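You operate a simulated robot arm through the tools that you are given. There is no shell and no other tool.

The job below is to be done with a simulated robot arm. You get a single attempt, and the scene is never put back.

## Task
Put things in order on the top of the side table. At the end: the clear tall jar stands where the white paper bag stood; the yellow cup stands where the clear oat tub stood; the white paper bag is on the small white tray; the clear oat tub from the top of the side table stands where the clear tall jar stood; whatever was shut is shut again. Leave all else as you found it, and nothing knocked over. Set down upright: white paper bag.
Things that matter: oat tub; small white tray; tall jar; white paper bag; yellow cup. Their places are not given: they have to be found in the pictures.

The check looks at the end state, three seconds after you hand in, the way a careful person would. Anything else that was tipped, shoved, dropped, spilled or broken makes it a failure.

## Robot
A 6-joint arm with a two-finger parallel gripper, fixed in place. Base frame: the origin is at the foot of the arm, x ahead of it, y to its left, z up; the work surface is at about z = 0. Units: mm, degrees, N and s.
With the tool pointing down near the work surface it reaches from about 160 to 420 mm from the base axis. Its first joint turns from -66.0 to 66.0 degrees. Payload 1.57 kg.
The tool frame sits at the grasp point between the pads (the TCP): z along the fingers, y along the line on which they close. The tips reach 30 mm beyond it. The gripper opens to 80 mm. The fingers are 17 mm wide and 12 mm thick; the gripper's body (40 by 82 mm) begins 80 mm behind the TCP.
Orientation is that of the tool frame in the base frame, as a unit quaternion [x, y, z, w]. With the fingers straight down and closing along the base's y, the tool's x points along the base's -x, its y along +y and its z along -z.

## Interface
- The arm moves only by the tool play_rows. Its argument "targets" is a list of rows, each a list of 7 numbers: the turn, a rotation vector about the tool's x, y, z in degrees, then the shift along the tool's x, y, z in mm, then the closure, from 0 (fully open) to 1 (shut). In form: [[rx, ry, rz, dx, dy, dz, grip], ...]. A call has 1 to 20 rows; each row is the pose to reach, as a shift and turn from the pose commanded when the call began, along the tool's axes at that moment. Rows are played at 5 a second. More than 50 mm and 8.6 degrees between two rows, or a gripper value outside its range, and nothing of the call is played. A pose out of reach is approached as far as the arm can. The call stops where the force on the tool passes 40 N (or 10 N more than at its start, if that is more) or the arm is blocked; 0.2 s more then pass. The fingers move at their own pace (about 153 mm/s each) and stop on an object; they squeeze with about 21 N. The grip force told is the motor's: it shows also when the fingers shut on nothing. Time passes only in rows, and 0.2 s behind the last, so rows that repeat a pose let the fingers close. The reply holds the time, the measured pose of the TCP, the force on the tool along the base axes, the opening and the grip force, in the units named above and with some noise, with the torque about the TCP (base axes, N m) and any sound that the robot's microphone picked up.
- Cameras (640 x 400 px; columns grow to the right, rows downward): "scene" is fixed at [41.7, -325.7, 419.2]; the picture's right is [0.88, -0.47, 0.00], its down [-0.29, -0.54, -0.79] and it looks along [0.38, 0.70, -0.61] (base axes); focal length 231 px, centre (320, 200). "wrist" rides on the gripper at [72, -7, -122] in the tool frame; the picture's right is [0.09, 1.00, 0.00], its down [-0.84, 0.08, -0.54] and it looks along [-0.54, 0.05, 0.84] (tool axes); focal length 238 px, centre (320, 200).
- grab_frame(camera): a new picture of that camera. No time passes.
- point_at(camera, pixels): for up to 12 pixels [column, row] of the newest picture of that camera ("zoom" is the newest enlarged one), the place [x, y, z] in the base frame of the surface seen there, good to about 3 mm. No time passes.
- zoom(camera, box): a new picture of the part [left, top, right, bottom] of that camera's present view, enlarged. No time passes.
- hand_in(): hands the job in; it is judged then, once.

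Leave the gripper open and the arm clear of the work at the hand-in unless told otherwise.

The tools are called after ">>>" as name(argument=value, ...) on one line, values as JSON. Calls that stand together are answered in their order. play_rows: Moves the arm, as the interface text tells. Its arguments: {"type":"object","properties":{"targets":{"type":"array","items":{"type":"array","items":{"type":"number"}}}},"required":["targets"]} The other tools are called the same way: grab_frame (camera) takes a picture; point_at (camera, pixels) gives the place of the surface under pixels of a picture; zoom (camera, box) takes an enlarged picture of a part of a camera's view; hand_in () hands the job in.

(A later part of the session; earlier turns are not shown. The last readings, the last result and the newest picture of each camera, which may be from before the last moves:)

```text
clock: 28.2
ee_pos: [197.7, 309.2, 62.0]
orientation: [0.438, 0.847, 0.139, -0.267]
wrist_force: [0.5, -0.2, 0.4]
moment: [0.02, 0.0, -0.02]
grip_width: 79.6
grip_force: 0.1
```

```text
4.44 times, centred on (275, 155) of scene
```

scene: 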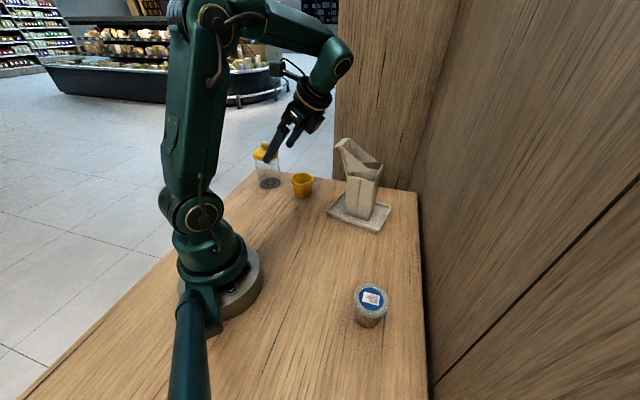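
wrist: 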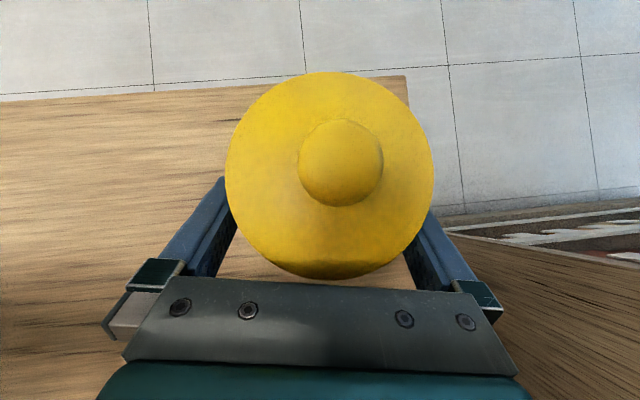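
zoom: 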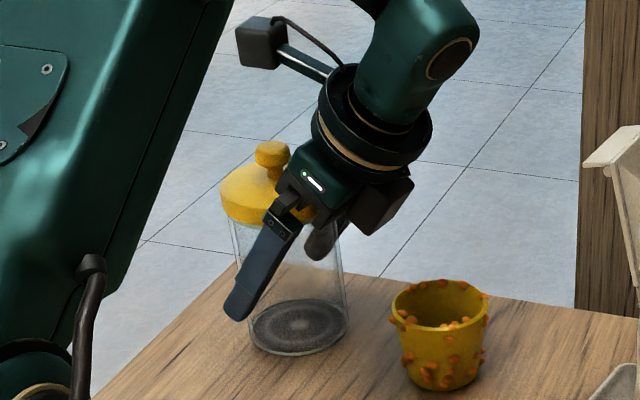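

The fingers straddle the glass below the lid and the lid centre is aligned. I'll close on the body gently.

>>> play_rows(targets=[[0, 0, 0, 0, 0, 0, 0.1], [0, 0, 0, 0, 0, 0, 0.16], [0, 0, 0, 0, 0, 0, 0.22], [0, 0, 0, 0, 0, 0, 0.28], [0, 0, 0, 0, 0, 0, 0.28]])

>>> grab_frame(camera="wrist")

>>> zoom(camera="scene", box=[230, 110, 320, 200])

```text
clock: 29.4
ee_pos: [198.3, 308.5, 61.3]
orientation: [0.438, 0.847, 0.14, -0.266]
wrist_force: [1.1, 1.6, 0.7]
moment: [0.03, 0.07, -0.01]
grip_width: 71.7
grip_force: 20.8
```

```text
taken
```

wrist: 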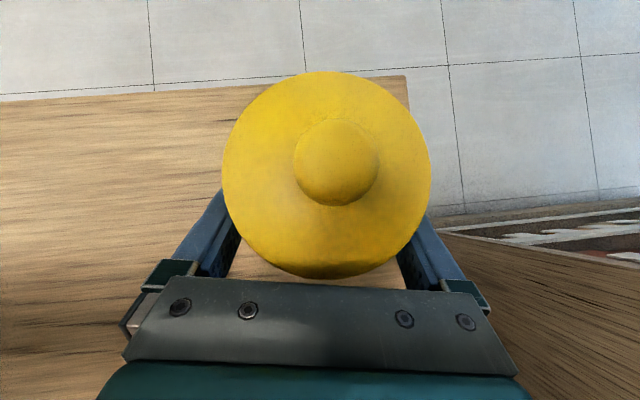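

```text
4.44 times, centred on (275, 155) of scene
```

zoom: 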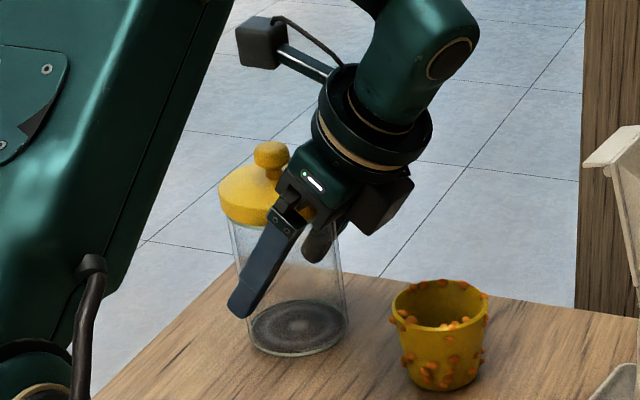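

It's gripped at 71.7 mm with 20.8 N. I'll lift 8 mm straight up and check that body and lid rise together.

>>> play_rows(targets=[[0, 0, 0, 1.1, 0, -1.6, 0.28], [0, 0, 0, 2.3, 0, -3.3, 0.28], [0, 0, 0, 3.4, 0, -4.9, 0.28], [0, 0, 0, 4.6, 0, -6.6, 0.28], [0, 0, 0, 4.6, 0, -6.6, 0.28]])

>>> zoom(camera="scene", box=[230, 110, 320, 200])

>>> grab_frame(camera="wrist")

```text
clock: 30.6
ee_pos: [199.0, 309.3, 69.7]
orientation: [0.439, 0.847, 0.139, -0.266]
wrist_force: [0.3, 0.2, -2.4]
moment: [-0.03, 0.05, -0.02]
grip_width: 71.7
grip_force: 21.0
```

```text
4.44 times, centred on (275, 155) of scene
```

zoom: 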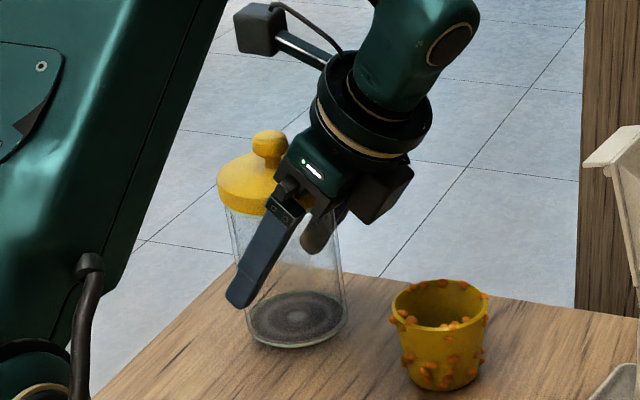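

```text
taken
```

wrist: 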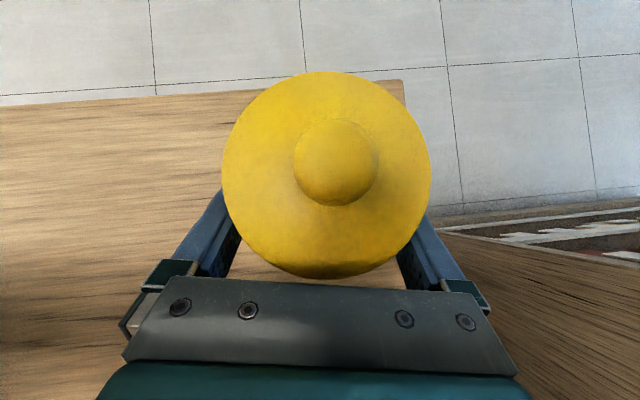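

The weight reads about 2.4 N, and jar and lid rose together with no slip. I'll lift another 50 mm, then carry the jar over to the bag's old spot at (142,165.5).

>>> play_rows(targets=[[0, 0, 0, 5.7, 0, -8.2, 0.28], [0, 0, 0, 11.5, 0, -16.4, 0.28], [0, 0, 0, 17.2, 0, -24.6, 0.28], [0, 0, 0, 23, 0, -32.8, 0.28], [0, 0, 0, 28.7, 0, -41, 0.28], [0, 0, 0, 22.9, -10.7, -45, 0.28], [0, 0, 0, 17.2, -21.4, -49, 0.28], [0, 0, 0, 11.4, -32, -53.1, 0.28], [0, 0, 0, 5.7, -42.7, -57.1, 0.28], [0, 0, 0, -0.1, -53.4, -61.1, 0.28], [0, 0, 0, -5.8, -64.1, -65.2, 0.28], [0, 0, 0, -11.6, -74.8, -69.2, 0.28], [0, 0, 0, -17.3, -85.5, -73.2, 0.28], [0, 0, 0, -23.1, -96.2, -77.2, 0.28], [0, 0, 0, -28.8, -106.8, -81.3, 0.28], [0, 0, 0, -34.6, -117.5, -85.3, 0.28], [0, 0, 0, -40.3, -128.2, -89.3, 0.28], [0, 0, 0, -40.3, -128.2, -89.3, 0.28]])

>>> grab_frame(camera="scene")

>>> grab_frame(camera="wrist")

>>> zoom(camera="scene", box=[200, 110, 340, 240])

```text
clock: 34.4
ee_pos: [141.5, 164.9, 120.0]
orientation: [0.439, 0.847, 0.14, -0.266]
wrist_force: [0.6, 0.1, -2.5]
moment: [0.01, 0.01, 0.0]
grip_width: 72.1
grip_force: 21.0
```

```text
taken
```

scene: 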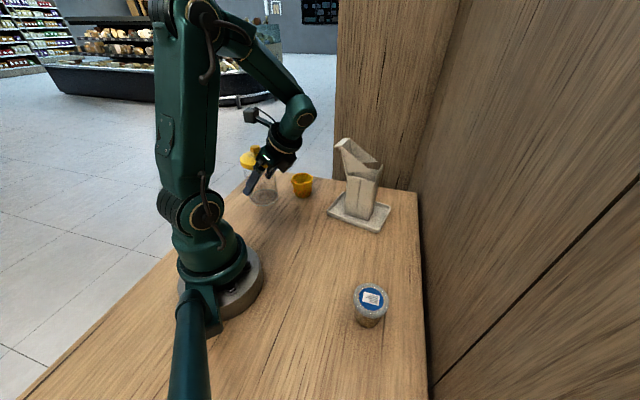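

```text
taken
```

wrist: 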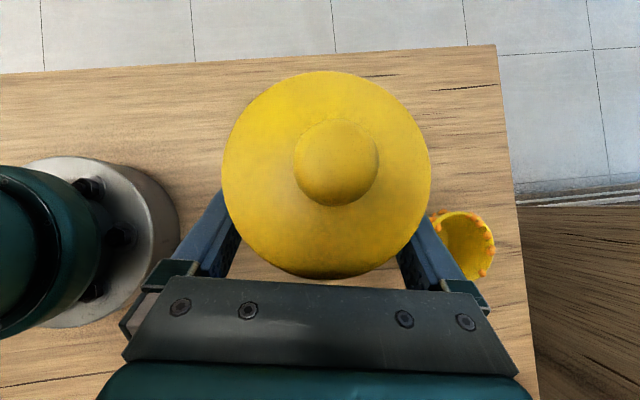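

```text
3.08 times, centred on (270, 175) of scene
```

zoom: 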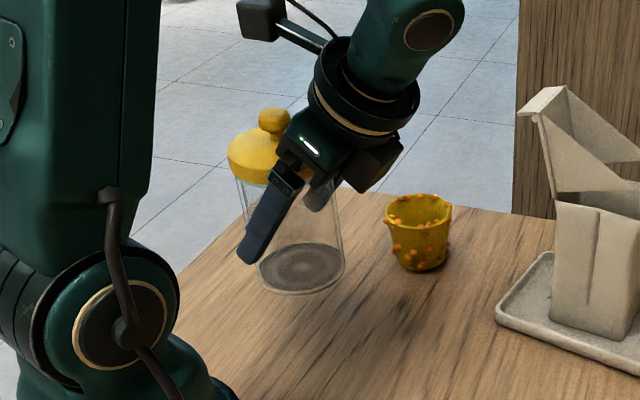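

The jar is over the target and still upright. I'll lower it 52 mm, then continue in small steps until it touches.

>>> play_rows(targets=[[0, 0, 0, -5, 0, 7.1, 0.28], [0, 0, 0, -10, 0, 14.3, 0.28], [0, 0, 0, -15, 0, 21.4, 0.28], [0, 0, 0, -20, 0, 28.6, 0.28], [0, 0, 0, -25, 0, 35.7, 0.28], [0, 0, 0, -29.8, 0, 42.6, 0.28], [0, 0, 0, -29.8, 0, 42.6, 0.28]])

>>> play_rows(targets=[[0, 0, 0, -0.9, 0, 1.2, 0.28], [0, 0, 0, -1.7, 0, 2.5, 0.28], [0, 0, 0, -1.7, 0, 2.5, 0.28]])

>>> zoom(camera="scene", box=[200, 110, 340, 240])

```text
clock: 36.0
ee_pos: [141.5, 165.8, 68.2]
orientation: [0.439, 0.847, 0.139, -0.267]
wrist_force: [-0.3, -1.1, -2.9]
moment: [-0.01, -0.02, 0.0]
grip_width: 71.6
grip_force: 20.2
```

```text
clock: 36.8
ee_pos: [140.7, 166.3, 64.3]
orientation: [0.439, 0.847, 0.139, -0.266]
wrist_force: [-0.2, -0.5, -2.3]
moment: [0.03, 0.02, 0.03]
grip_width: 71.6
grip_force: 21.0
```

```text
3.08 times, centred on (270, 175) of scene
```

zoom: 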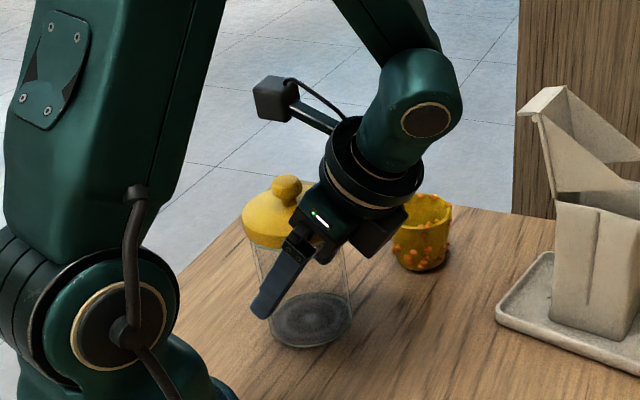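

No contact yet at z≈64. I'll keep going down, about 1 mm per row.

>>> play_rows(targets=[[0, 0, 0, -0.6, 0, 0.8, 0.28], [0, 0, 0, -1.1, 0, 1.6, 0.28], [0, 0, 0, -1.1, 0, 1.6, 0.28]])

>>> play_rows(targets=[[0, 0, 0, -0.6, 0, 0.8, 0.28], [0, 0, 0, -0.6, 0, 0.8, 0.28]])

```text
clock: 37.6
ee_pos: [141.5, 165.3, 62.8]
orientation: [0.439, 0.847, 0.14, -0.267]
wrist_force: [-0.6, 0.0, -2.5]
moment: [0.02, -0.05, 0.01]
grip_width: 71.8
grip_force: 20.9
```

```text
clock: 38.2
ee_pos: [141.6, 165.2, 60.9]
orientation: [0.44, 0.847, 0.139, -0.266]
wrist_force: [-0.7, -0.6, -2.9]
moment: [0.02, 0.03, -0.02]
grip_width: 71.7
grip_force: 21.2
```

>>> play_rows(targets=[[0, 0, 0, -0.4, 0, 0.6, 0.28], [0, 0, 0, -0.4, 0, 0.6, 0.28]])

>>> zoom(camera="scene", box=[220, 130, 320, 220])

```text
clock: 38.8
ee_pos: [141.5, 166.1, 61.3]
orientation: [0.439, 0.846, 0.14, -0.266]
wrist_force: [1.6, -3.7, 7.9]
moment: [-0.41, 0.14, 0.08]
grip_width: 71.5
grip_force: 21.4
```

```text
4.44 times, centred on (270, 175) of scene
```

zoom: 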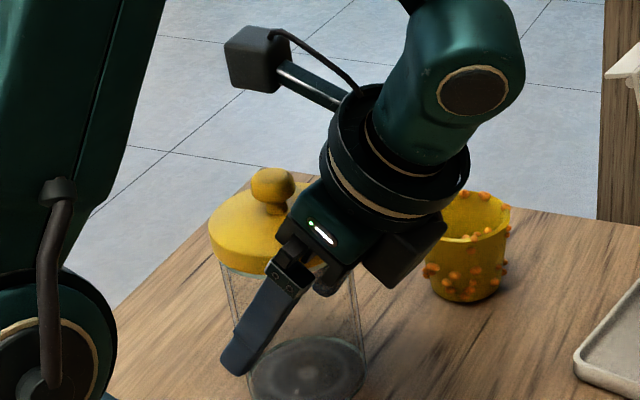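

Touchdown: the force went from -2.9 to +7.9 N. I'll open the fingers and back out horizontally, the way I came in.

>>> play_rows(targets=[[0, 0, 0, 0, 0, 0, 0.15], [0, 0, 0, 0, 0, 0, 0.08], [0, 0, 0, 0, 0, 0, 0], [0, 0, 0, 0, 0, 0, 0]])

>>> grab_frame(camera="wrist")

```text
clock: 39.8
ee_pos: [141.5, 165.8, 61.0]
orientation: [0.439, 0.847, 0.139, -0.267]
wrist_force: [0.3, 0.1, -0.1]
moment: [0.01, 0.0, -0.04]
grip_width: 80.0
grip_force: 0.1
```

```text
taken
```

wrist: 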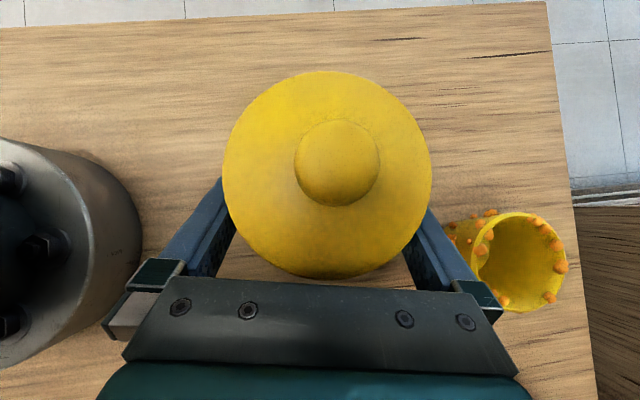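

The fingers are open and the jar stands free. I'll retreat horizontally 85 mm.

>>> play_rows(targets=[[0, 0, 0, -7, 0, -4.9, 0], [0, 0, 0, -15, 0, -10.5, 0], [0, 0, 0, -26, 0, -18.2, 0], [0, 0, 0, -40, 0, -28, 0], [0, 0, 0, -55, 0, -38.5, 0], [0, 0, 0, -69.6, 0, -48.8, 0], [0, 0, 0, -69.6, 0, -48.8, 0]])

>>> zoom(camera="scene", box=[210, 110, 350, 240])

>>> grab_frame(camera="wrist")

```text
clock: 41.4
ee_pos: [189.6, 97.4, 61.6]
orientation: [0.439, 0.847, 0.139, -0.267]
wrist_force: [0.2, -0.3, 0.5]
moment: [0.0, -0.01, -0.01]
grip_width: 80.1
grip_force: 0.0
```

```text
3.08 times, centred on (280, 175) of scene
```

zoom: 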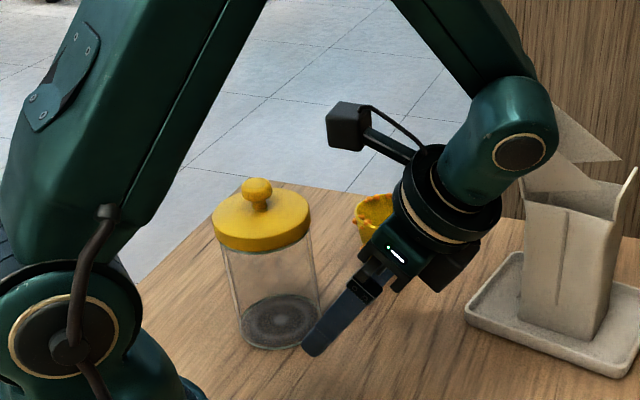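

```text
taken
```

wrist: 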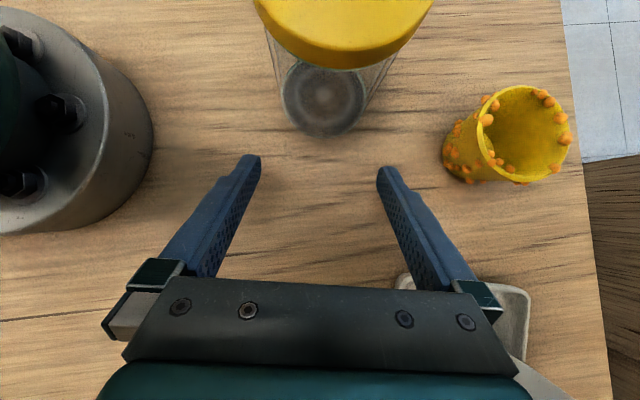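

The jar stands upright with its lid on, on the bag's old spot. Next is the oat tub, so I'll zoom in closely on its profile with the scene camera.

>>> zoom(camera="scene", box=[345, 272, 397, 335])

>>> zoom(camera="scene", box=[225, 130, 345, 230])

```text
6.35 times, centred on (371, 304) of scene
```

zoom: 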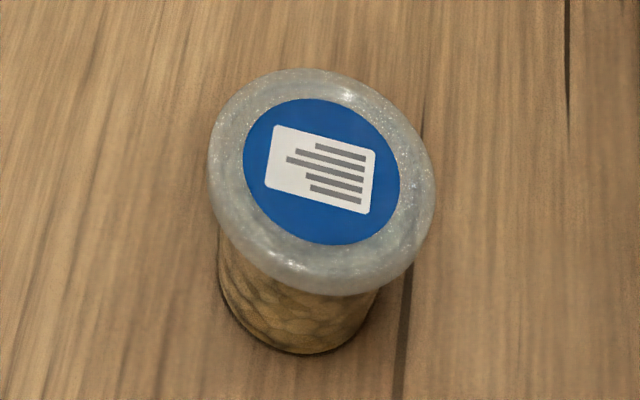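

```text
4.00 times, centred on (285, 180) of scene
```

zoom: 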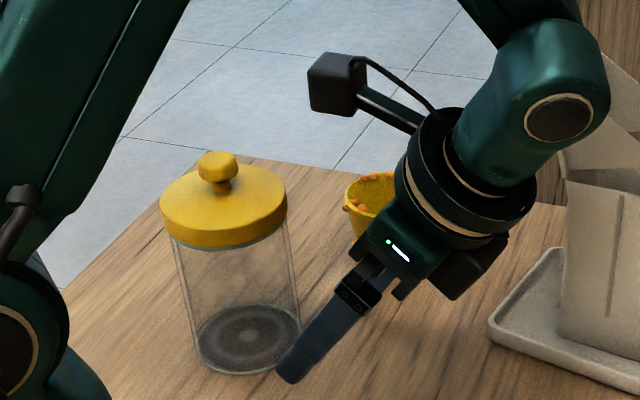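

I'll check where the jar landed using this newest zoom, then zoom back on the tub and measure it.

>>> point_at(camera="zoom", pixels=[[196, 345], [300, 330], [245, 372], [250, 338], [162, 205], [286, 200], [222, 245], [217, 155]])

>>> zoom(camera="scene", box=[345, 272, 397, 335])

>>> point_at(camera="zoom", pixels=[[320, 170], [212, 160], [432, 190], [300, 72], [330, 288], [213, 190], [425, 235], [330, 262], [222, 270], [375, 300], [300, 352], [290, 320]])

```text
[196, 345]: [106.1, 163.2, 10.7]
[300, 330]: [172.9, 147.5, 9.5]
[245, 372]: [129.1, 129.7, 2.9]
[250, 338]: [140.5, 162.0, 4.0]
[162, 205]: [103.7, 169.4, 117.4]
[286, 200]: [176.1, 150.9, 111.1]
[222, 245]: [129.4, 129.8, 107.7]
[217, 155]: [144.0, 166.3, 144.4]
```

```text
6.35 times, centred on (371, 304) of scene
```

zoom: 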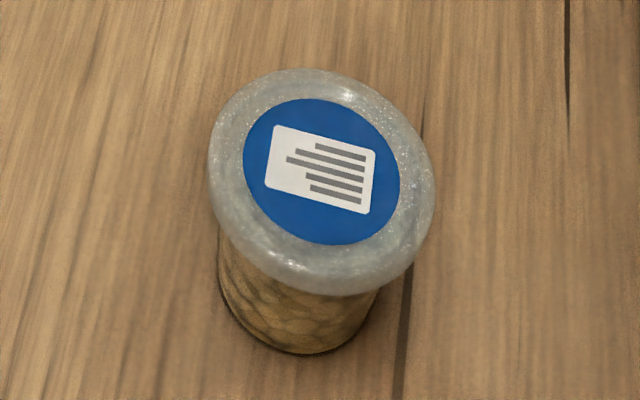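

```text
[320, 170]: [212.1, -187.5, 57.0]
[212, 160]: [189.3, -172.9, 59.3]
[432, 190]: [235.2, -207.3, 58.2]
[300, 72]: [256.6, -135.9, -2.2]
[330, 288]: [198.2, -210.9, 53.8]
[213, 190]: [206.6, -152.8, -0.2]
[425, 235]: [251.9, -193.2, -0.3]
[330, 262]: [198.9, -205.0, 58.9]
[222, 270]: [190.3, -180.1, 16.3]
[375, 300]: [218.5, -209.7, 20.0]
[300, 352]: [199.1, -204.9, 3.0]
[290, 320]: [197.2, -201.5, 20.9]
```

The jar is at about (141,164), on target. The tub's centre is about (213,-189), with a lid about 58 mm across at z 50–59 on a narrower body of about 43 mm. I'll rise, take off the tilt, and look at it from above.

>>> play_rows(targets=[[0, 0, 0, 11.5, 0, -16.4, 0], [0, 0, 0, 23, 0, -32.8, 0], [0, 0, 0, 34.5, 0, -49.2, 0], [0, 0, 0, 46, 0, -65.6, 0], [0, 0, 0, 57.4, 0, -82, 0], [0, 0, 0, 68.9, 0, -98.3, 0], [0, 0, 0, 80.4, 0, -114.7, 0], [0, -7, 0, 80.4, 0, -114.7, 0], [0, -14, 0, 80.4, 0, -114.7, 0], [0, -21, 0, 80.4, 0, -114.7, 0], [0, -28, 0, 80.4, 0, -114.7, 0], [0, -35, 0, 80.4, 0, -114.7, 0], [0, -35, 0, 80.4, 0, -114.7, 0]])

>>> grab_frame(camera="scene")

```text
clock: 44.2
ee_pos: [190.6, 96.5, 200.2]
orientation: [0.461, 0.888, 0.002, 0.002]
wrist_force: [0.3, 0.2, 0.7]
moment: [0.0, -0.01, -0.01]
grip_width: 79.9
grip_force: 0.0
```

```text
taken
```

scene: 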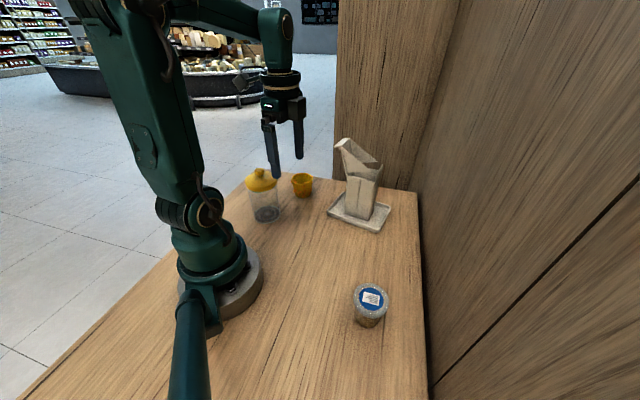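

Now I'll swing over toward the tub, to (176,-138,150), for a close look with the wrist camera.

>>> play_rows(targets=[[0, 0, 0, -17.9, -8.5, 0, 0], [0, 0, 0, -35.7, -17, 0, 0], [0, 0, 0, -53.6, -25.5, 0, 0], [0, 0, 0, -71.5, -33.9, 0, 0], [0, 0, 0, -89.3, -42.4, 0, 0], [0, 0, 0, -107.2, -50.9, 0, 0], [0, 0, 0, -120, -66.9, 8, 0], [0, 0, 0, -132.8, -82.8, 16, 0], [0, 0, 0, -145.7, -98.8, 25, 0], [0, 0, 0, -158.5, -114.7, 33, 0], [0, 0, 0, -171.4, -130.7, 42, 0], [0, 0, 0, -184.2, -146.6, 50, 0], [0, 0, 0, -184.2, -146.6, 50, 0]])

>>> grab_frame(camera="wrist")

```text
clock: 47.0
ee_pos: [176.7, -138.9, 149.1]
orientation: [0.461, 0.888, 0.0, 0.001]
wrist_force: [-1.0, -0.4, 0.6]
moment: [-0.01, 0.0, 0.0]
grip_width: 79.9
grip_force: 0.1
```

```text
taken
```

wrist: 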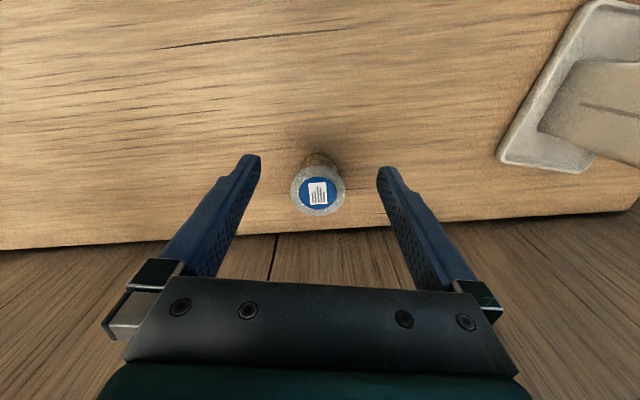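

>>> zoom(camera="wrist", box=[270, 135, 366, 225])

>>> point_at(camera="zoom", pixels=[[320, 255], [147, 243], [490, 235], [325, 125], [325, 345], [200, 150], [440, 150], [200, 320], [440, 320], [250, 100], [320, 85], [395, 105]])

```text
4.44 times, centred on (318, 180) of wrist
```

zoom: 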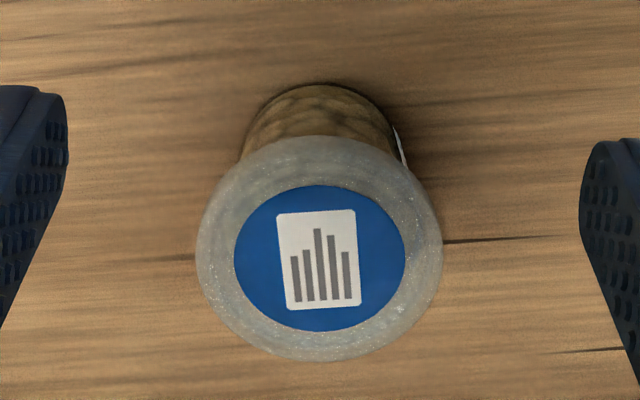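

```text
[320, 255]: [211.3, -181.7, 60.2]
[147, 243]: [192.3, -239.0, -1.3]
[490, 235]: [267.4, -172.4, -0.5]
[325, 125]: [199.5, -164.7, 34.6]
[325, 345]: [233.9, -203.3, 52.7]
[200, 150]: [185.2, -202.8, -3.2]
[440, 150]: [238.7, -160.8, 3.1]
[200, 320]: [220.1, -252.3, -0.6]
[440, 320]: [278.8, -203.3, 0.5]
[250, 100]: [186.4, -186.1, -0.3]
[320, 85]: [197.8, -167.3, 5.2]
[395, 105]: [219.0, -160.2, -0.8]
```

The tub lies almost straight ahead of the fingers. I'll move over it at z=115, with the tips at 85, well above its lid at 60, and check the alignment.

>>> play_rows(targets=[[0, 0, 0, -12, 0.4, 7, 0], [0, 0, 0, -24, 0.7, 14, 0], [0, 0, 0, -36, 1, 21, 0], [0, 0, 0, -48, 1.3, 28, 0], [0, 0, 0, -58.6, 1.6, 35, 0], [0, 0, 0, -58.6, 1.6, 35, 0]])

>>> grab_frame(camera="wrist")

>>> zoom(camera="scene", box=[310, 200, 430, 340])

```text
clock: 48.4
ee_pos: [210.9, -187.0, 116.5]
orientation: [0.461, 0.887, 0.001, 0.001]
wrist_force: [-0.2, -1.9, 0.7]
moment: [0.0, 0.05, 0.01]
grip_width: 79.9
grip_force: 0.1
```

```text
taken
```

wrist: 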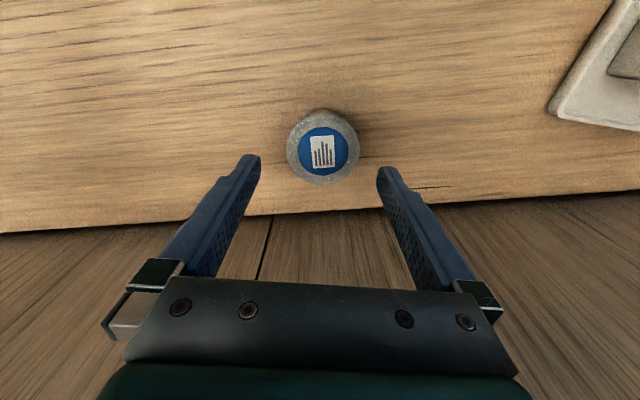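

```text
2.86 times, centred on (370, 270) of scene
```

zoom: 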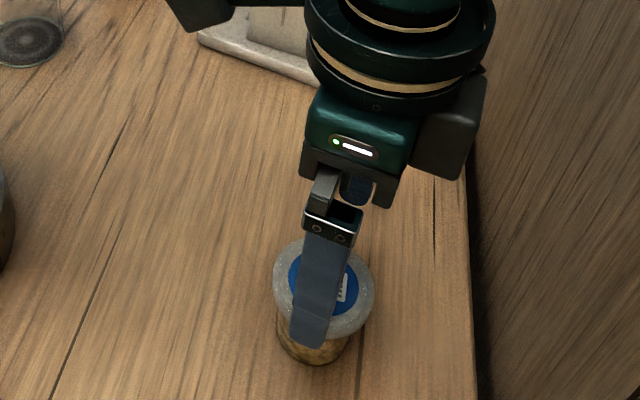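

In the tool frame the lid centre is 4.9 mm back and 1.1 mm sideways. I'll correct that and go down to z=48, fingers open 80 around the 58 mm lid.

>>> play_rows(targets=[[0, 0, 0, 2.5, 0.5, 0, 0], [0, 0, 0, 4.7, 1, 0, 0], [0, 0, 0, 4.7, 1, 15, 0], [0, 0, 0, 4.7, 1, 30, 0], [0, 0, 0, 4.7, 1, 45, 0], [0, 0, 0, 4.7, 1, 57, 0], [0, 0, 0, 4.7, 1, 67, 0], [0, 0, 0, 4.7, 1, 67, 0]])

>>> grab_frame(camera="wrist")

>>> zoom(camera="scene", box=[310, 220, 430, 350])

```text
clock: 50.2
ee_pos: [210.4, -181.7, 48.1]
orientation: [0.461, 0.887, 0.001, 0.0]
wrist_force: [0.0, -0.4, -0.4]
moment: [0.0, -0.01, 0.03]
grip_width: 80.3
grip_force: 0.0
```

```text
taken
```

wrist: 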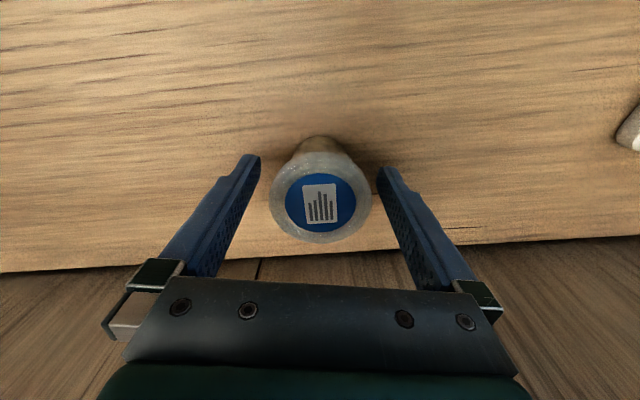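

```text
3.08 times, centred on (370, 285) of scene
```

zoom: 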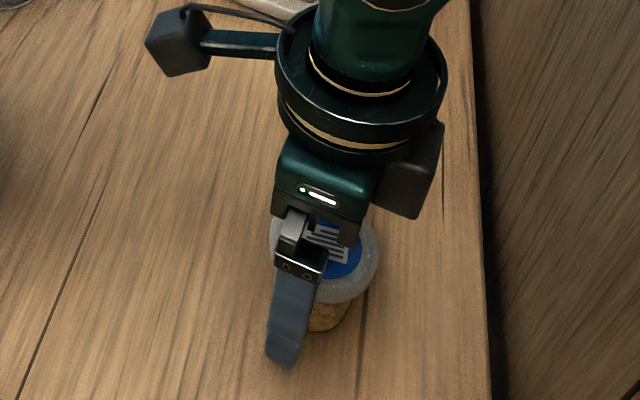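

It's centred sideways to within a millimetre, so I'll close on the rim gently.

>>> play_rows(targets=[[0, 0, 0, 0, 0, 0, 0.15], [0, 0, 0, 0, 0, 0, 0.24], [0, 0, 0, 0, 0, 0, 0.32], [0, 0, 0, 0, 0, 0, 0.4], [0, 0, 0, 0, 0, 0, 0.4]])

>>> zoom(camera="wrist", box=[220, 110, 420, 270])

>>> zoom(camera="scene", box=[330, 260, 410, 340])

```text
clock: 51.4
ee_pos: [209.7, -181.5, 48.5]
orientation: [0.461, 0.887, 0.0, 0.001]
wrist_force: [-0.8, -0.6, 0.2]
moment: [0.0, -0.01, 0.01]
grip_width: 58.7
grip_force: 21.0
```

```text
2.50 times, centred on (320, 190) of wrist
```

zoom: 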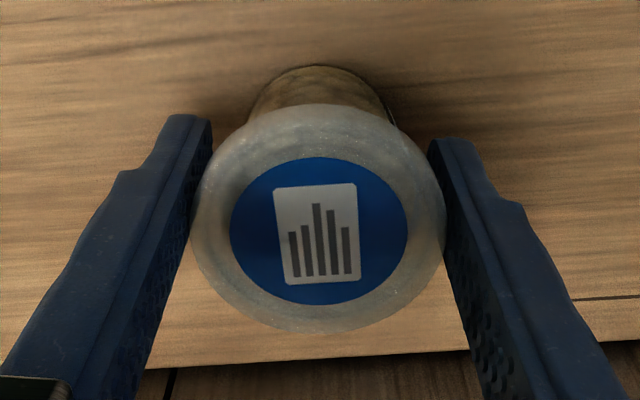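

```text
5.00 times, centred on (370, 300) of scene
```

zoom: 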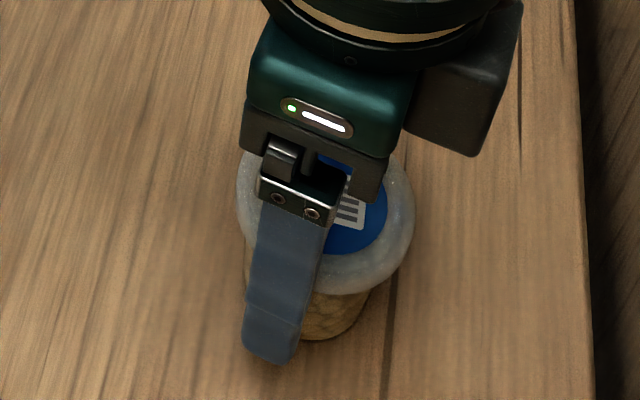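

The lid width reads 58.7 mm with a firm hold. I'll lift 10 mm and check that the whole tub comes up, not just the lid.

>>> play_rows(targets=[[0, 0, 0, 0, 0, -2.5, 0.4], [0, 0, 0, 0, 0, -5, 0.4], [0, 0, 0, 0, 0, -7.5, 0.4], [0, 0, 0, 0, 0, -10, 0.4], [0, 0, 0, 0, 0, -10, 0.4]])

>>> zoom(camera="wrist", box=[220, 110, 420, 270])

>>> zoom(camera="scene", box=[330, 260, 410, 340])

```text
clock: 52.6
ee_pos: [208.9, -182.5, 58.6]
orientation: [0.46, 0.888, 0.001, 0.001]
wrist_force: [0.0, -0.7, -0.6]
moment: [0.01, 0.03, 0.0]
grip_width: 58.8
grip_force: 20.7
```

```text
2.50 times, centred on (320, 190) of wrist
```

zoom: 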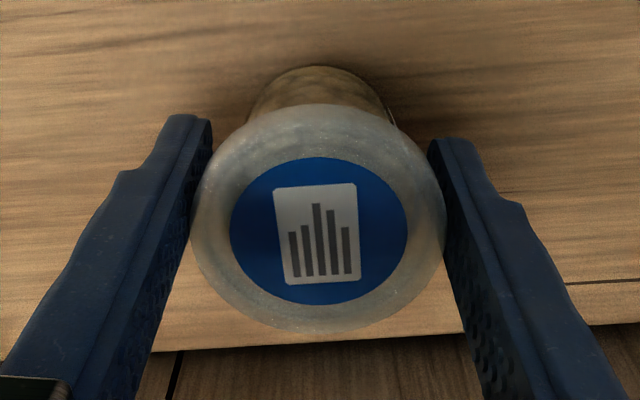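

```text
5.00 times, centred on (370, 300) of scene
```

zoom: 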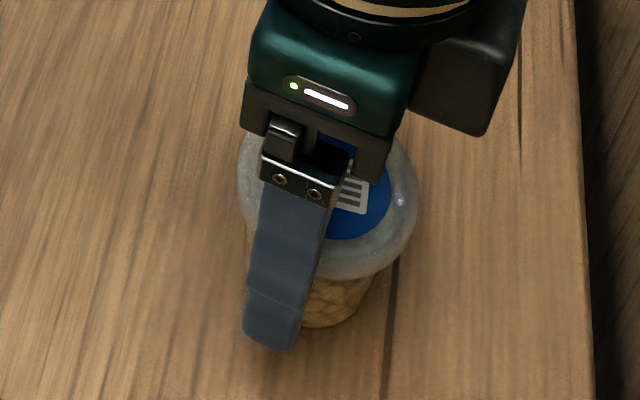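

The whole tub rose together with its lid. Its old centre is about (209,-180), which is where the cup will go. I'll lift to z=205 to clear everything and swing to the middle of the table.

>>> play_rows(targets=[[0, 0, 0, 0, 0, -15, 0.4], [0, 0, 0, 0, 0, -32, 0.4], [0, 0, 0, 0, 0, -50, 0.4], [0, 0, 0, 0, 0, -69, 0.4], [0, 0, 0, 0, 0, -88, 0.4], [0, 0, 0, 0, 0, -108, 0.4], [0, 0, 0, 0, 0, -128, 0.4], [0, 0, 0, 0, 0, -147, 0.4], [0, 0, 0, 15.3, 13.2, -147, 0.4], [0, 0, 0, 30.6, 26.3, -147, 0.4], [0, 0, 0, 45.8, 39.5, -147, 0.4], [0, 0, 0, 61.1, 52.7, -147, 0.4], [0, 0, 0, 76.4, 65.8, -147, 0.4], [0, 0, 0, 91.7, 79, -147, 0.4], [0, 0, 0, 106.9, 92.1, -147, 0.4], [0, 0, 0, 122.2, 105.3, -147, 0.4], [0, 0, 0, 122.2, 105.3, -147, 0.4]])

>>> grab_frame(camera="scene")

>>> grab_frame(camera="wrist")

```text
clock: 56.2
ee_pos: [225.5, -21.6, 206.2]
orientation: [0.461, 0.887, 0.001, 0.0]
wrist_force: [0.3, 0.9, -0.7]
moment: [0.03, -0.01, 0.03]
grip_width: 58.3
grip_force: 21.0
```

```text
taken
```

scene: 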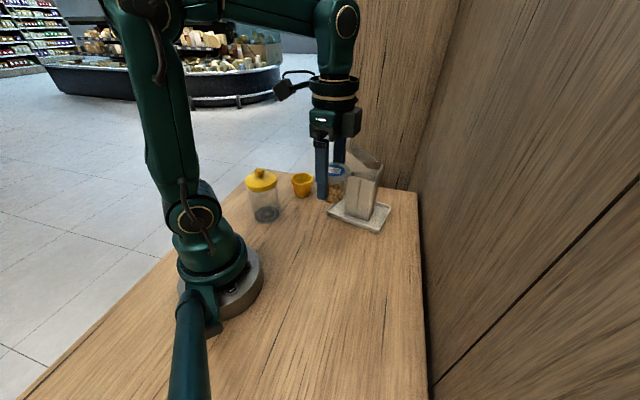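

```text
taken
```

wrist: 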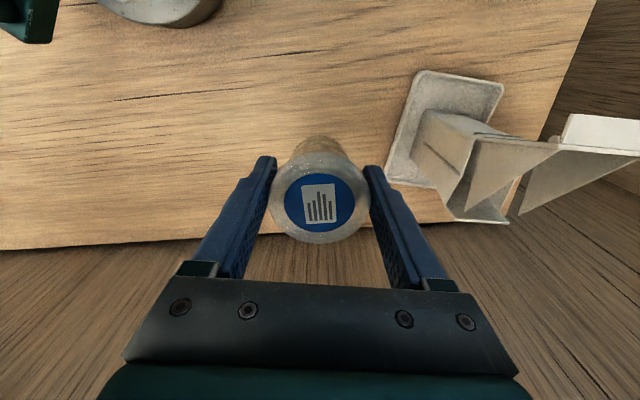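

The tub is held steady. I'll continue at z≈212 between the jar and the bag toward (207,190), turning the tool 40° on the way.

>>> play_rows(targets=[[0, 0, -3, 16.6, 8.2, -3, 0.4], [0, 0, -6, 33.3, 16.4, -7, 0.4], [0, 0, -10, 49.9, 24.6, -7, 0.4], [0, 0, -14, 66.5, 32.9, -7, 0.4], [0, 0, -18, 83.2, 41.1, -7, 0.4], [0, 0, -22, 99.8, 49.3, -7, 0.4], [0, 0, -26, 116.3, 60.6, -7, 0.4], [0, 0, -30, 132.7, 72, -7, 0.4], [0, 0, -34, 149.2, 83.3, -7, 0.4], [0, 0, -38, 165.6, 94.7, -7, 0.4], [0, 0, -40, 182.1, 106, -7, 0.4], [0, 0, -40, 182.1, 106, -7, 0.4]])

>>> grab_frame(camera="wrist")

>>> zoom(camera="scene", box=[200, 80, 420, 240])

```text
clock: 58.8
ee_pos: [206.3, 189.4, 213.1]
orientation: [0.13, 0.992, 0.0, 0.001]
wrist_force: [-0.8, -0.1, 0.1]
moment: [0.0, -0.02, -0.01]
grip_width: 58.6
grip_force: 21.3
```

```text
taken
```

wrist: 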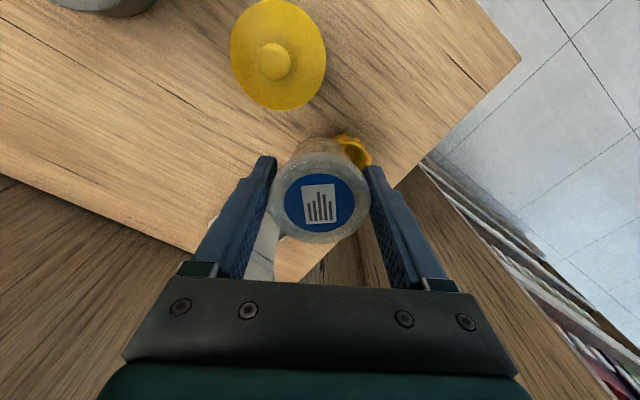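

```text
2.50 times, centred on (310, 160) of scene
```

zoom: 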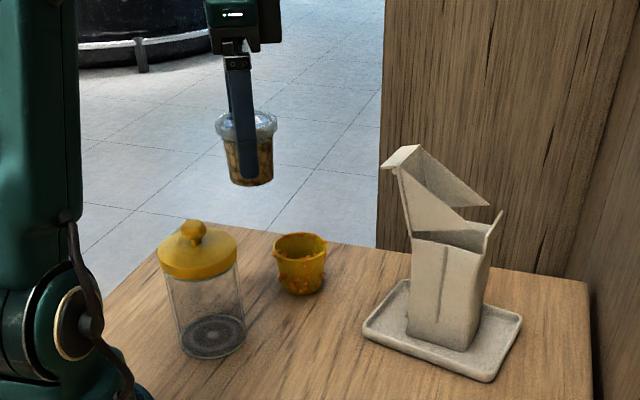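

Next, forward and down toward the jar's old spot at (198.5,308), stopping with the tub still about 70 mm above the table.

>>> play_rows(targets=[[0, 0, 0, 6.1, 18.7, 0, 0.4], [0, 0, 0, 12.1, 37.3, 8, 0.4], [0, 0, 0, 18.2, 56, 24, 0.4], [0, 0, 0, 24.3, 74.7, 44, 0.4], [0, 0, 0, 30.3, 93.3, 68, 0.4], [0, 0, 0, 36.4, 112, 92, 0.4], [0, 0, 0, 36.4, 112, 92, 0.4]])

>>> zoom(camera="scene", box=[210, 100, 350, 220])

>>> grab_frame(camera="wrist")

```text
clock: 60.4
ee_pos: [200.3, 306.7, 121.7]
orientation: [0.13, 0.992, 0.0, 0.001]
wrist_force: [0.3, -0.8, -1.5]
moment: [0.0, 0.0, -0.02]
grip_width: 58.4
grip_force: 21.3
```

```text
3.33 times, centred on (280, 160) of scene
```

zoom: 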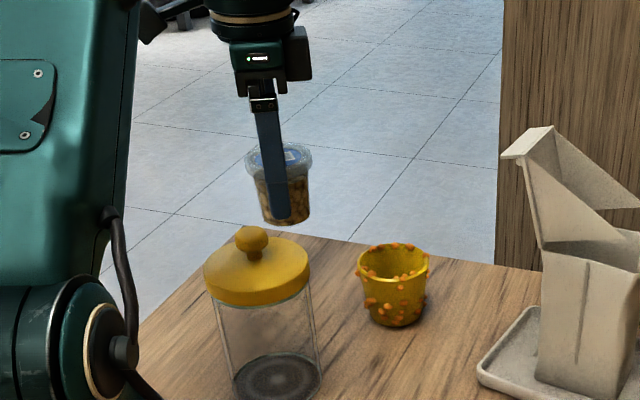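

```text
taken
```

wrist: 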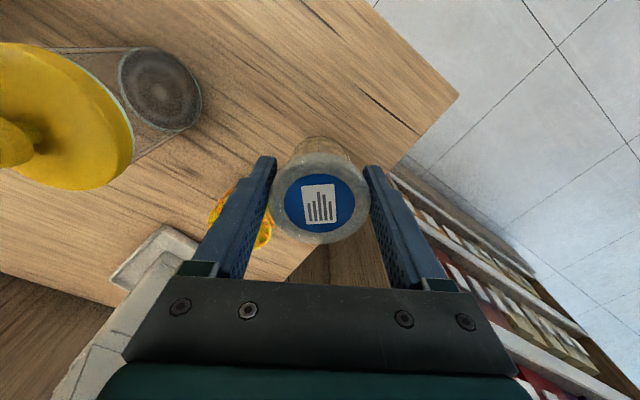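

The tub is upright above the spot. I'll lower it 66 mm and then step down gently.

>>> play_rows(targets=[[0, 0, 0, 0, 0, 12, 0.4], [0, 0, 0, 0, 0, 24, 0.4], [0, 0, 0, 0, 0, 36, 0.4], [0, 0, 0, 0, 0, 48, 0.4], [0, 0, 0, 0, 0, 58, 0.4], [0, 0, 0, 0, 0, 66, 0.4], [0, 0, 0, 0, 0, 66, 0.4]])

>>> zoom(camera="scene", box=[220, 120, 320, 210])

```text
clock: 62.0
ee_pos: [200.3, 308.4, 55.2]
orientation: [0.13, 0.992, 0.001, 0.0]
wrist_force: [-0.3, 0.6, -1.2]
moment: [0.0, -0.01, -0.03]
grip_width: 58.3
grip_force: 20.9
```

```text
4.44 times, centred on (270, 165) of scene
```

zoom: 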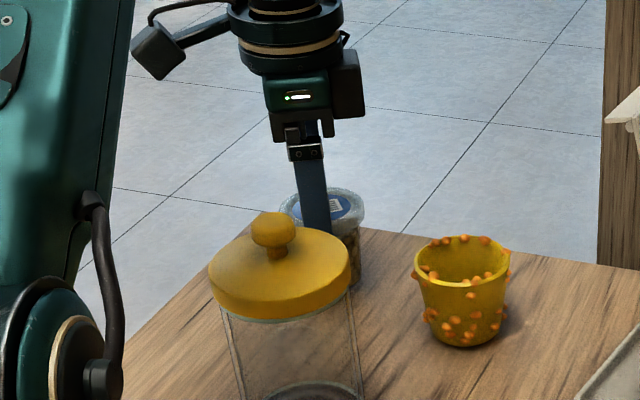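

>>> play_rows(targets=[[0, 0, 0, 0, 0, 1.5, 0.4], [0, 0, 0, 0, 0, 3, 0.4], [0, 0, 0, 0, 0, 4.5, 0.4], [0, 0, 0, 0, 0, 4.5, 0.4]])

>>> play_rows(targets=[[0, 0, 0, 0, 0, 1, 0.4], [0, 0, 0, 0, 0, 1, 0.4]])

```text
clock: 63.0
ee_pos: [200.4, 306.0, 51.2]
orientation: [0.129, 0.992, 0.001, 0.001]
wrist_force: [0.0, 0.1, -0.2]
moment: [0.01, 0.02, -0.02]
grip_width: 58.5
grip_force: 20.6
```

```text
clock: 63.6
ee_pos: [200.3, 307.7, 49.9]
orientation: [0.13, 0.992, 0.001, 0.001]
wrist_force: [0.9, -0.2, -1.2]
moment: [-0.04, 0.02, -0.01]
grip_width: 58.6
grip_force: 20.5
```

Nothing has touched yet, so I'll go on one millimetre at a time.

>>> play_rows(targets=[[0, 0, 0, 0, 0, 0.8, 0.4], [0, 0, 0, 0, 0, 0.8, 0.4]])

>>> play_rows(targets=[[0, 0, 0, 0, 0, 0.8, 0.4], [0, 0, 0, 0, 0, 0.8, 0.4]])

```text
clock: 64.2
ee_pos: [199.7, 305.7, 49.4]
orientation: [0.13, 0.992, 0.001, 0.001]
wrist_force: [0.0, -0.7, 0.2]
moment: [-0.01, 0.0, -0.01]
grip_width: 58.8
grip_force: 21.1
```

```text
clock: 64.8
ee_pos: [200.4, 307.9, 49.0]
orientation: [0.129, 0.992, 0.001, 0.001]
wrist_force: [0.1, -0.6, 0.8]
moment: [-0.01, 0.05, 0.0]
grip_width: 58.4
grip_force: 21.1
```

>>> play_rows(targets=[[0, 0, 0, 0, 0, 0.8, 0.4], [0, 0, 0, 0, 0, 0.8, 0.4]])

>>> play_rows(targets=[[0, 0, 0, 0, 0, 0.6, 0.4], [0, 0, 0, 0, 0, 0.6, 0.4]])

>>> zoom(camera="scene", box=[230, 120, 320, 200])

```text
clock: 65.4
ee_pos: [199.5, 307.1, 48.4]
orientation: [0.13, 0.991, 0.002, 0.001]
wrist_force: [-2.1, -2.3, 15.0]
moment: [-0.07, 0.14, 0.0]
grip_width: 58.6
grip_force: 21.1
```

```text
clock: 66.0
ee_pos: [201.0, 306.9, 48.3]
orientation: [0.129, 0.992, 0.001, 0.001]
wrist_force: [-1.8, -2.7, 19.5]
moment: [-0.05, -0.07, -0.02]
grip_width: 58.7
grip_force: 20.8
```

```text
5.00 times, centred on (275, 160) of scene
```

zoom: 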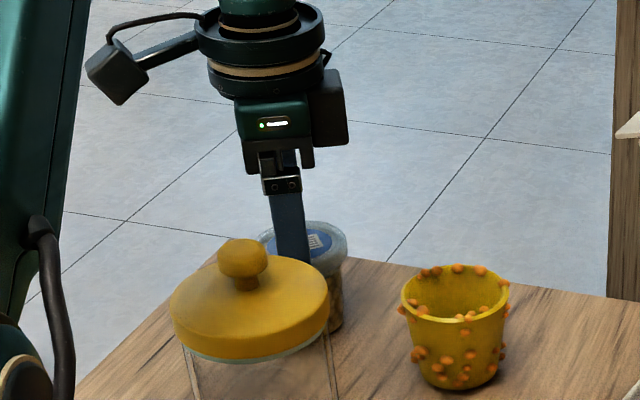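

Contact: 15–20 N. The tub is on the table, so I'll open and then rise straight up 90 mm.

>>> play_rows(targets=[[0, 0, 0, 0, 0, -0.8, 0.3], [0, 0, 0, 0, 0, -0.8, 0.15], [0, 0, 0, 0, 0, -0.8, 0], [0, 0, 0, 0, 0, -0.8, 0], [0, 0, 0, 0, 0, -12, 0], [0, 0, 0, 0, 0, -26, 0], [0, 0, 0, 0, 0, -42, 0], [0, 0, 0, 0, 0, -60, 0], [0, 0, 0, 0, 0, -78, 0], [0, 0, 0, 0, 0, -95, 0], [0, 0, 0, 0, 0, -95, 0]])

>>> grab_frame(camera="wrist")

>>> zoom(camera="scene", box=[220, 110, 340, 220])

```text
clock: 68.4
ee_pos: [201.6, 306.3, 143.4]
orientation: [0.13, 0.992, 0.0, 0.002]
wrist_force: [0.3, 0.0, 0.4]
moment: [0.0, 0.0, 0.0]
grip_width: 79.9
grip_force: 0.1
```

```text
taken
```

wrist: 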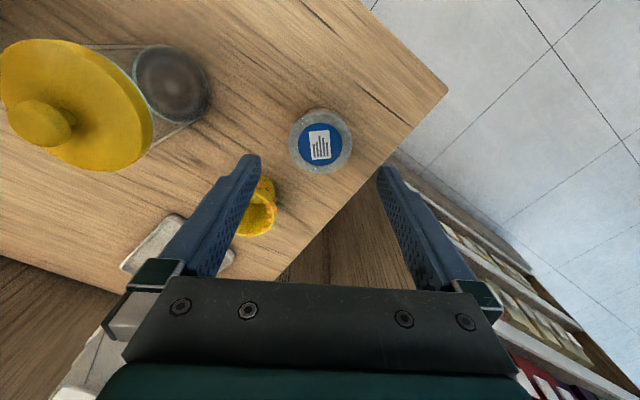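

```text
3.64 times, centred on (280, 165) of scene
```

zoom: 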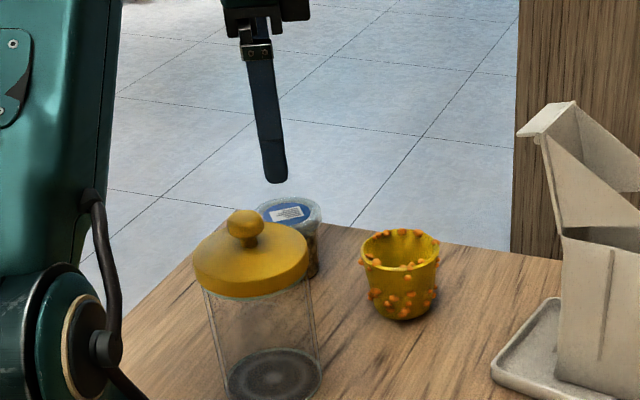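

The tub stands at the jar's old place. Now for the cup: I'll move over it at a safe height and look.

>>> point_at(camera="wrist", pixels=[[320, 145], [291, 140], [351, 145], [320, 113], [320, 170], [258, 220], [255, 205], [170, 90], [43, 130]])

>>> play_rows(targets=[[0, 0, 0, -14.4, -12.5, 0, 0], [0, 0, 0, -28.8, -24.9, 0, 0], [0, 0, 0, -43.3, -37.4, 0, 0], [0, 0, 0, -57.7, -49.9, 0, 0], [0, 0, 0, -72.1, -62.3, 0, 0], [0, 0, 0, -86.5, -74.8, 0, 0], [0, 0, 0, -86.5, -74.8, 0, 0]])

>>> grab_frame(camera="wrist")

>>> zoom(camera="scene", box=[270, 160, 334, 212])

```text
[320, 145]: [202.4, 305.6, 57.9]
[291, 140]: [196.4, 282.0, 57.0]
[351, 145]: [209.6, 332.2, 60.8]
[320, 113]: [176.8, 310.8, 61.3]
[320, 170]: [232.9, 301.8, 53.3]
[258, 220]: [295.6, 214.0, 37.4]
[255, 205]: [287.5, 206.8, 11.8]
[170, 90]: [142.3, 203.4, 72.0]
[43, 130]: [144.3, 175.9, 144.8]
```

```text
clock: 70.0
ee_pos: [265.1, 211.4, 141.2]
orientation: [0.129, 0.992, 0.001, 0.001]
wrist_force: [-0.4, 0.2, 0.3]
moment: [-0.02, 0.0, 0.0]
grip_width: 80.1
grip_force: 0.1
```

```text
taken
```

wrist: 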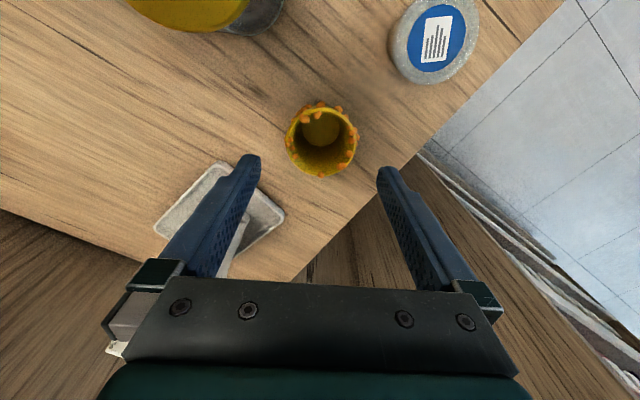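

```text
7.69 times, centred on (302, 186) of scene
```

zoom: 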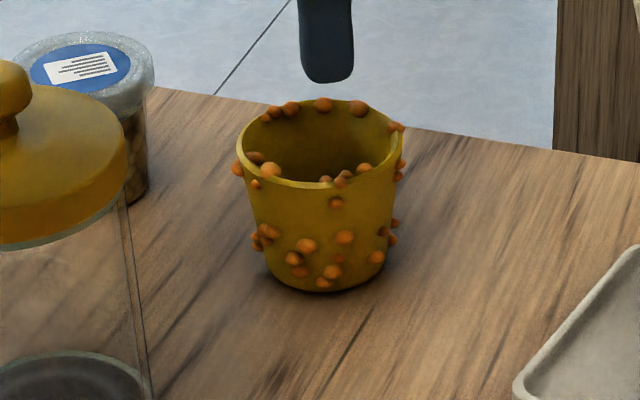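

The tub sits at about (203,306), which is good. The cup's rim centre is only 2 mm and 1.2 mm off the tool axis. I'll correct that and go down to z=42 around the cup.

>>> play_rows(targets=[[0, 0, 0, 2, 1.2, 0, 0], [0, 0, 0, 2, 1.2, 20, 0], [0, 0, 0, 2, 1.2, 40, 0], [0, 0, 0, 2, 1.2, 55, 0], [0, 0, 0, 2, 1.2, 55, 0]])

>>> grab_frame(camera="wrist")

```text
clock: 71.2
ee_pos: [262.8, 214.4, 85.8]
orientation: [0.13, 0.992, 0.001, 0.001]
wrist_force: [0.5, 0.9, -0.6]
moment: [-0.02, -0.03, 0.0]
grip_width: 79.8
grip_force: 0.1
```

```text
taken
```

wrist: 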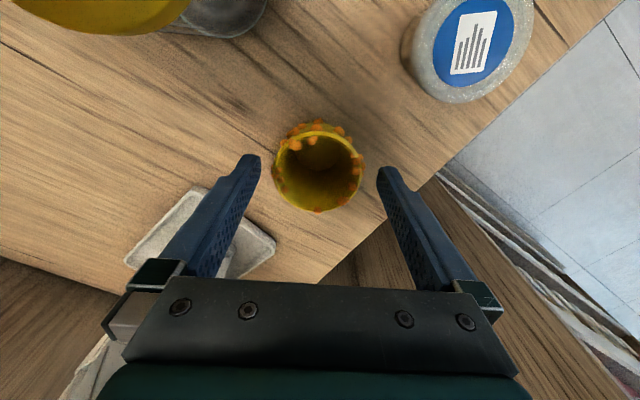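

The cup is centred between the fingers to within 1 mm. I'll finish going down to z=42.

>>> play_rows(targets=[[0, 0, 0, 0, -0.8, 12, 0], [0, 0, 0, 0, -0.8, 24, 0], [0, 0, 0, 0, -0.8, 34, 0], [0, 0, 0, 0, -0.8, 43.5, 0], [0, 0, 0, 0, -0.8, 43.5, 0]])

>>> zoom(camera="wrist", box=[220, 120, 420, 280])

>>> zoom(camera="scene", box=[250, 120, 350, 215])

```text
clock: 72.4
ee_pos: [264.3, 213.5, 43.8]
orientation: [0.129, 0.992, 0.0, 0.001]
wrist_force: [-0.1, 0.0, 0.3]
moment: [0.0, -0.02, 0.02]
grip_width: 80.1
grip_force: 0.0
```

```text
2.50 times, centred on (320, 200) of wrist
```

zoom: 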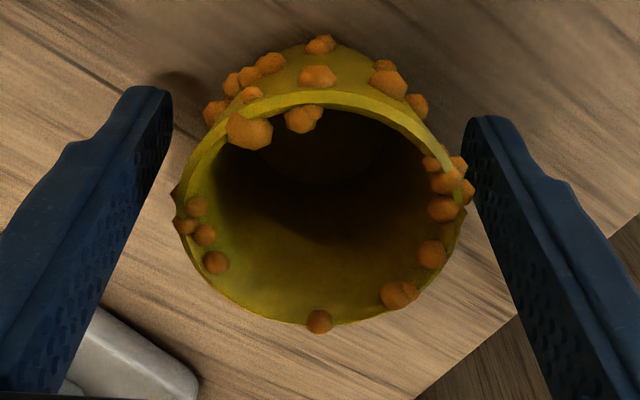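

```text
4.21 times, centred on (300, 168) of scene
```

zoom: 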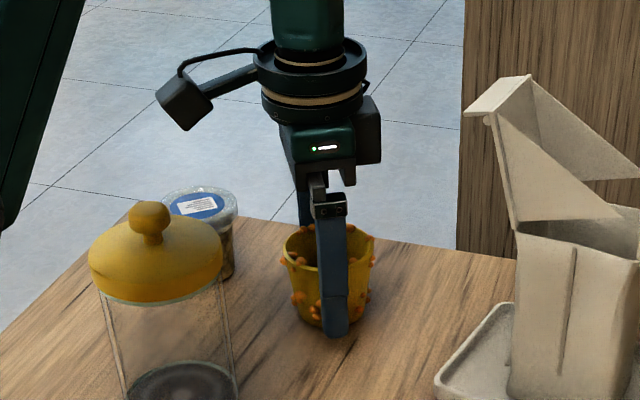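

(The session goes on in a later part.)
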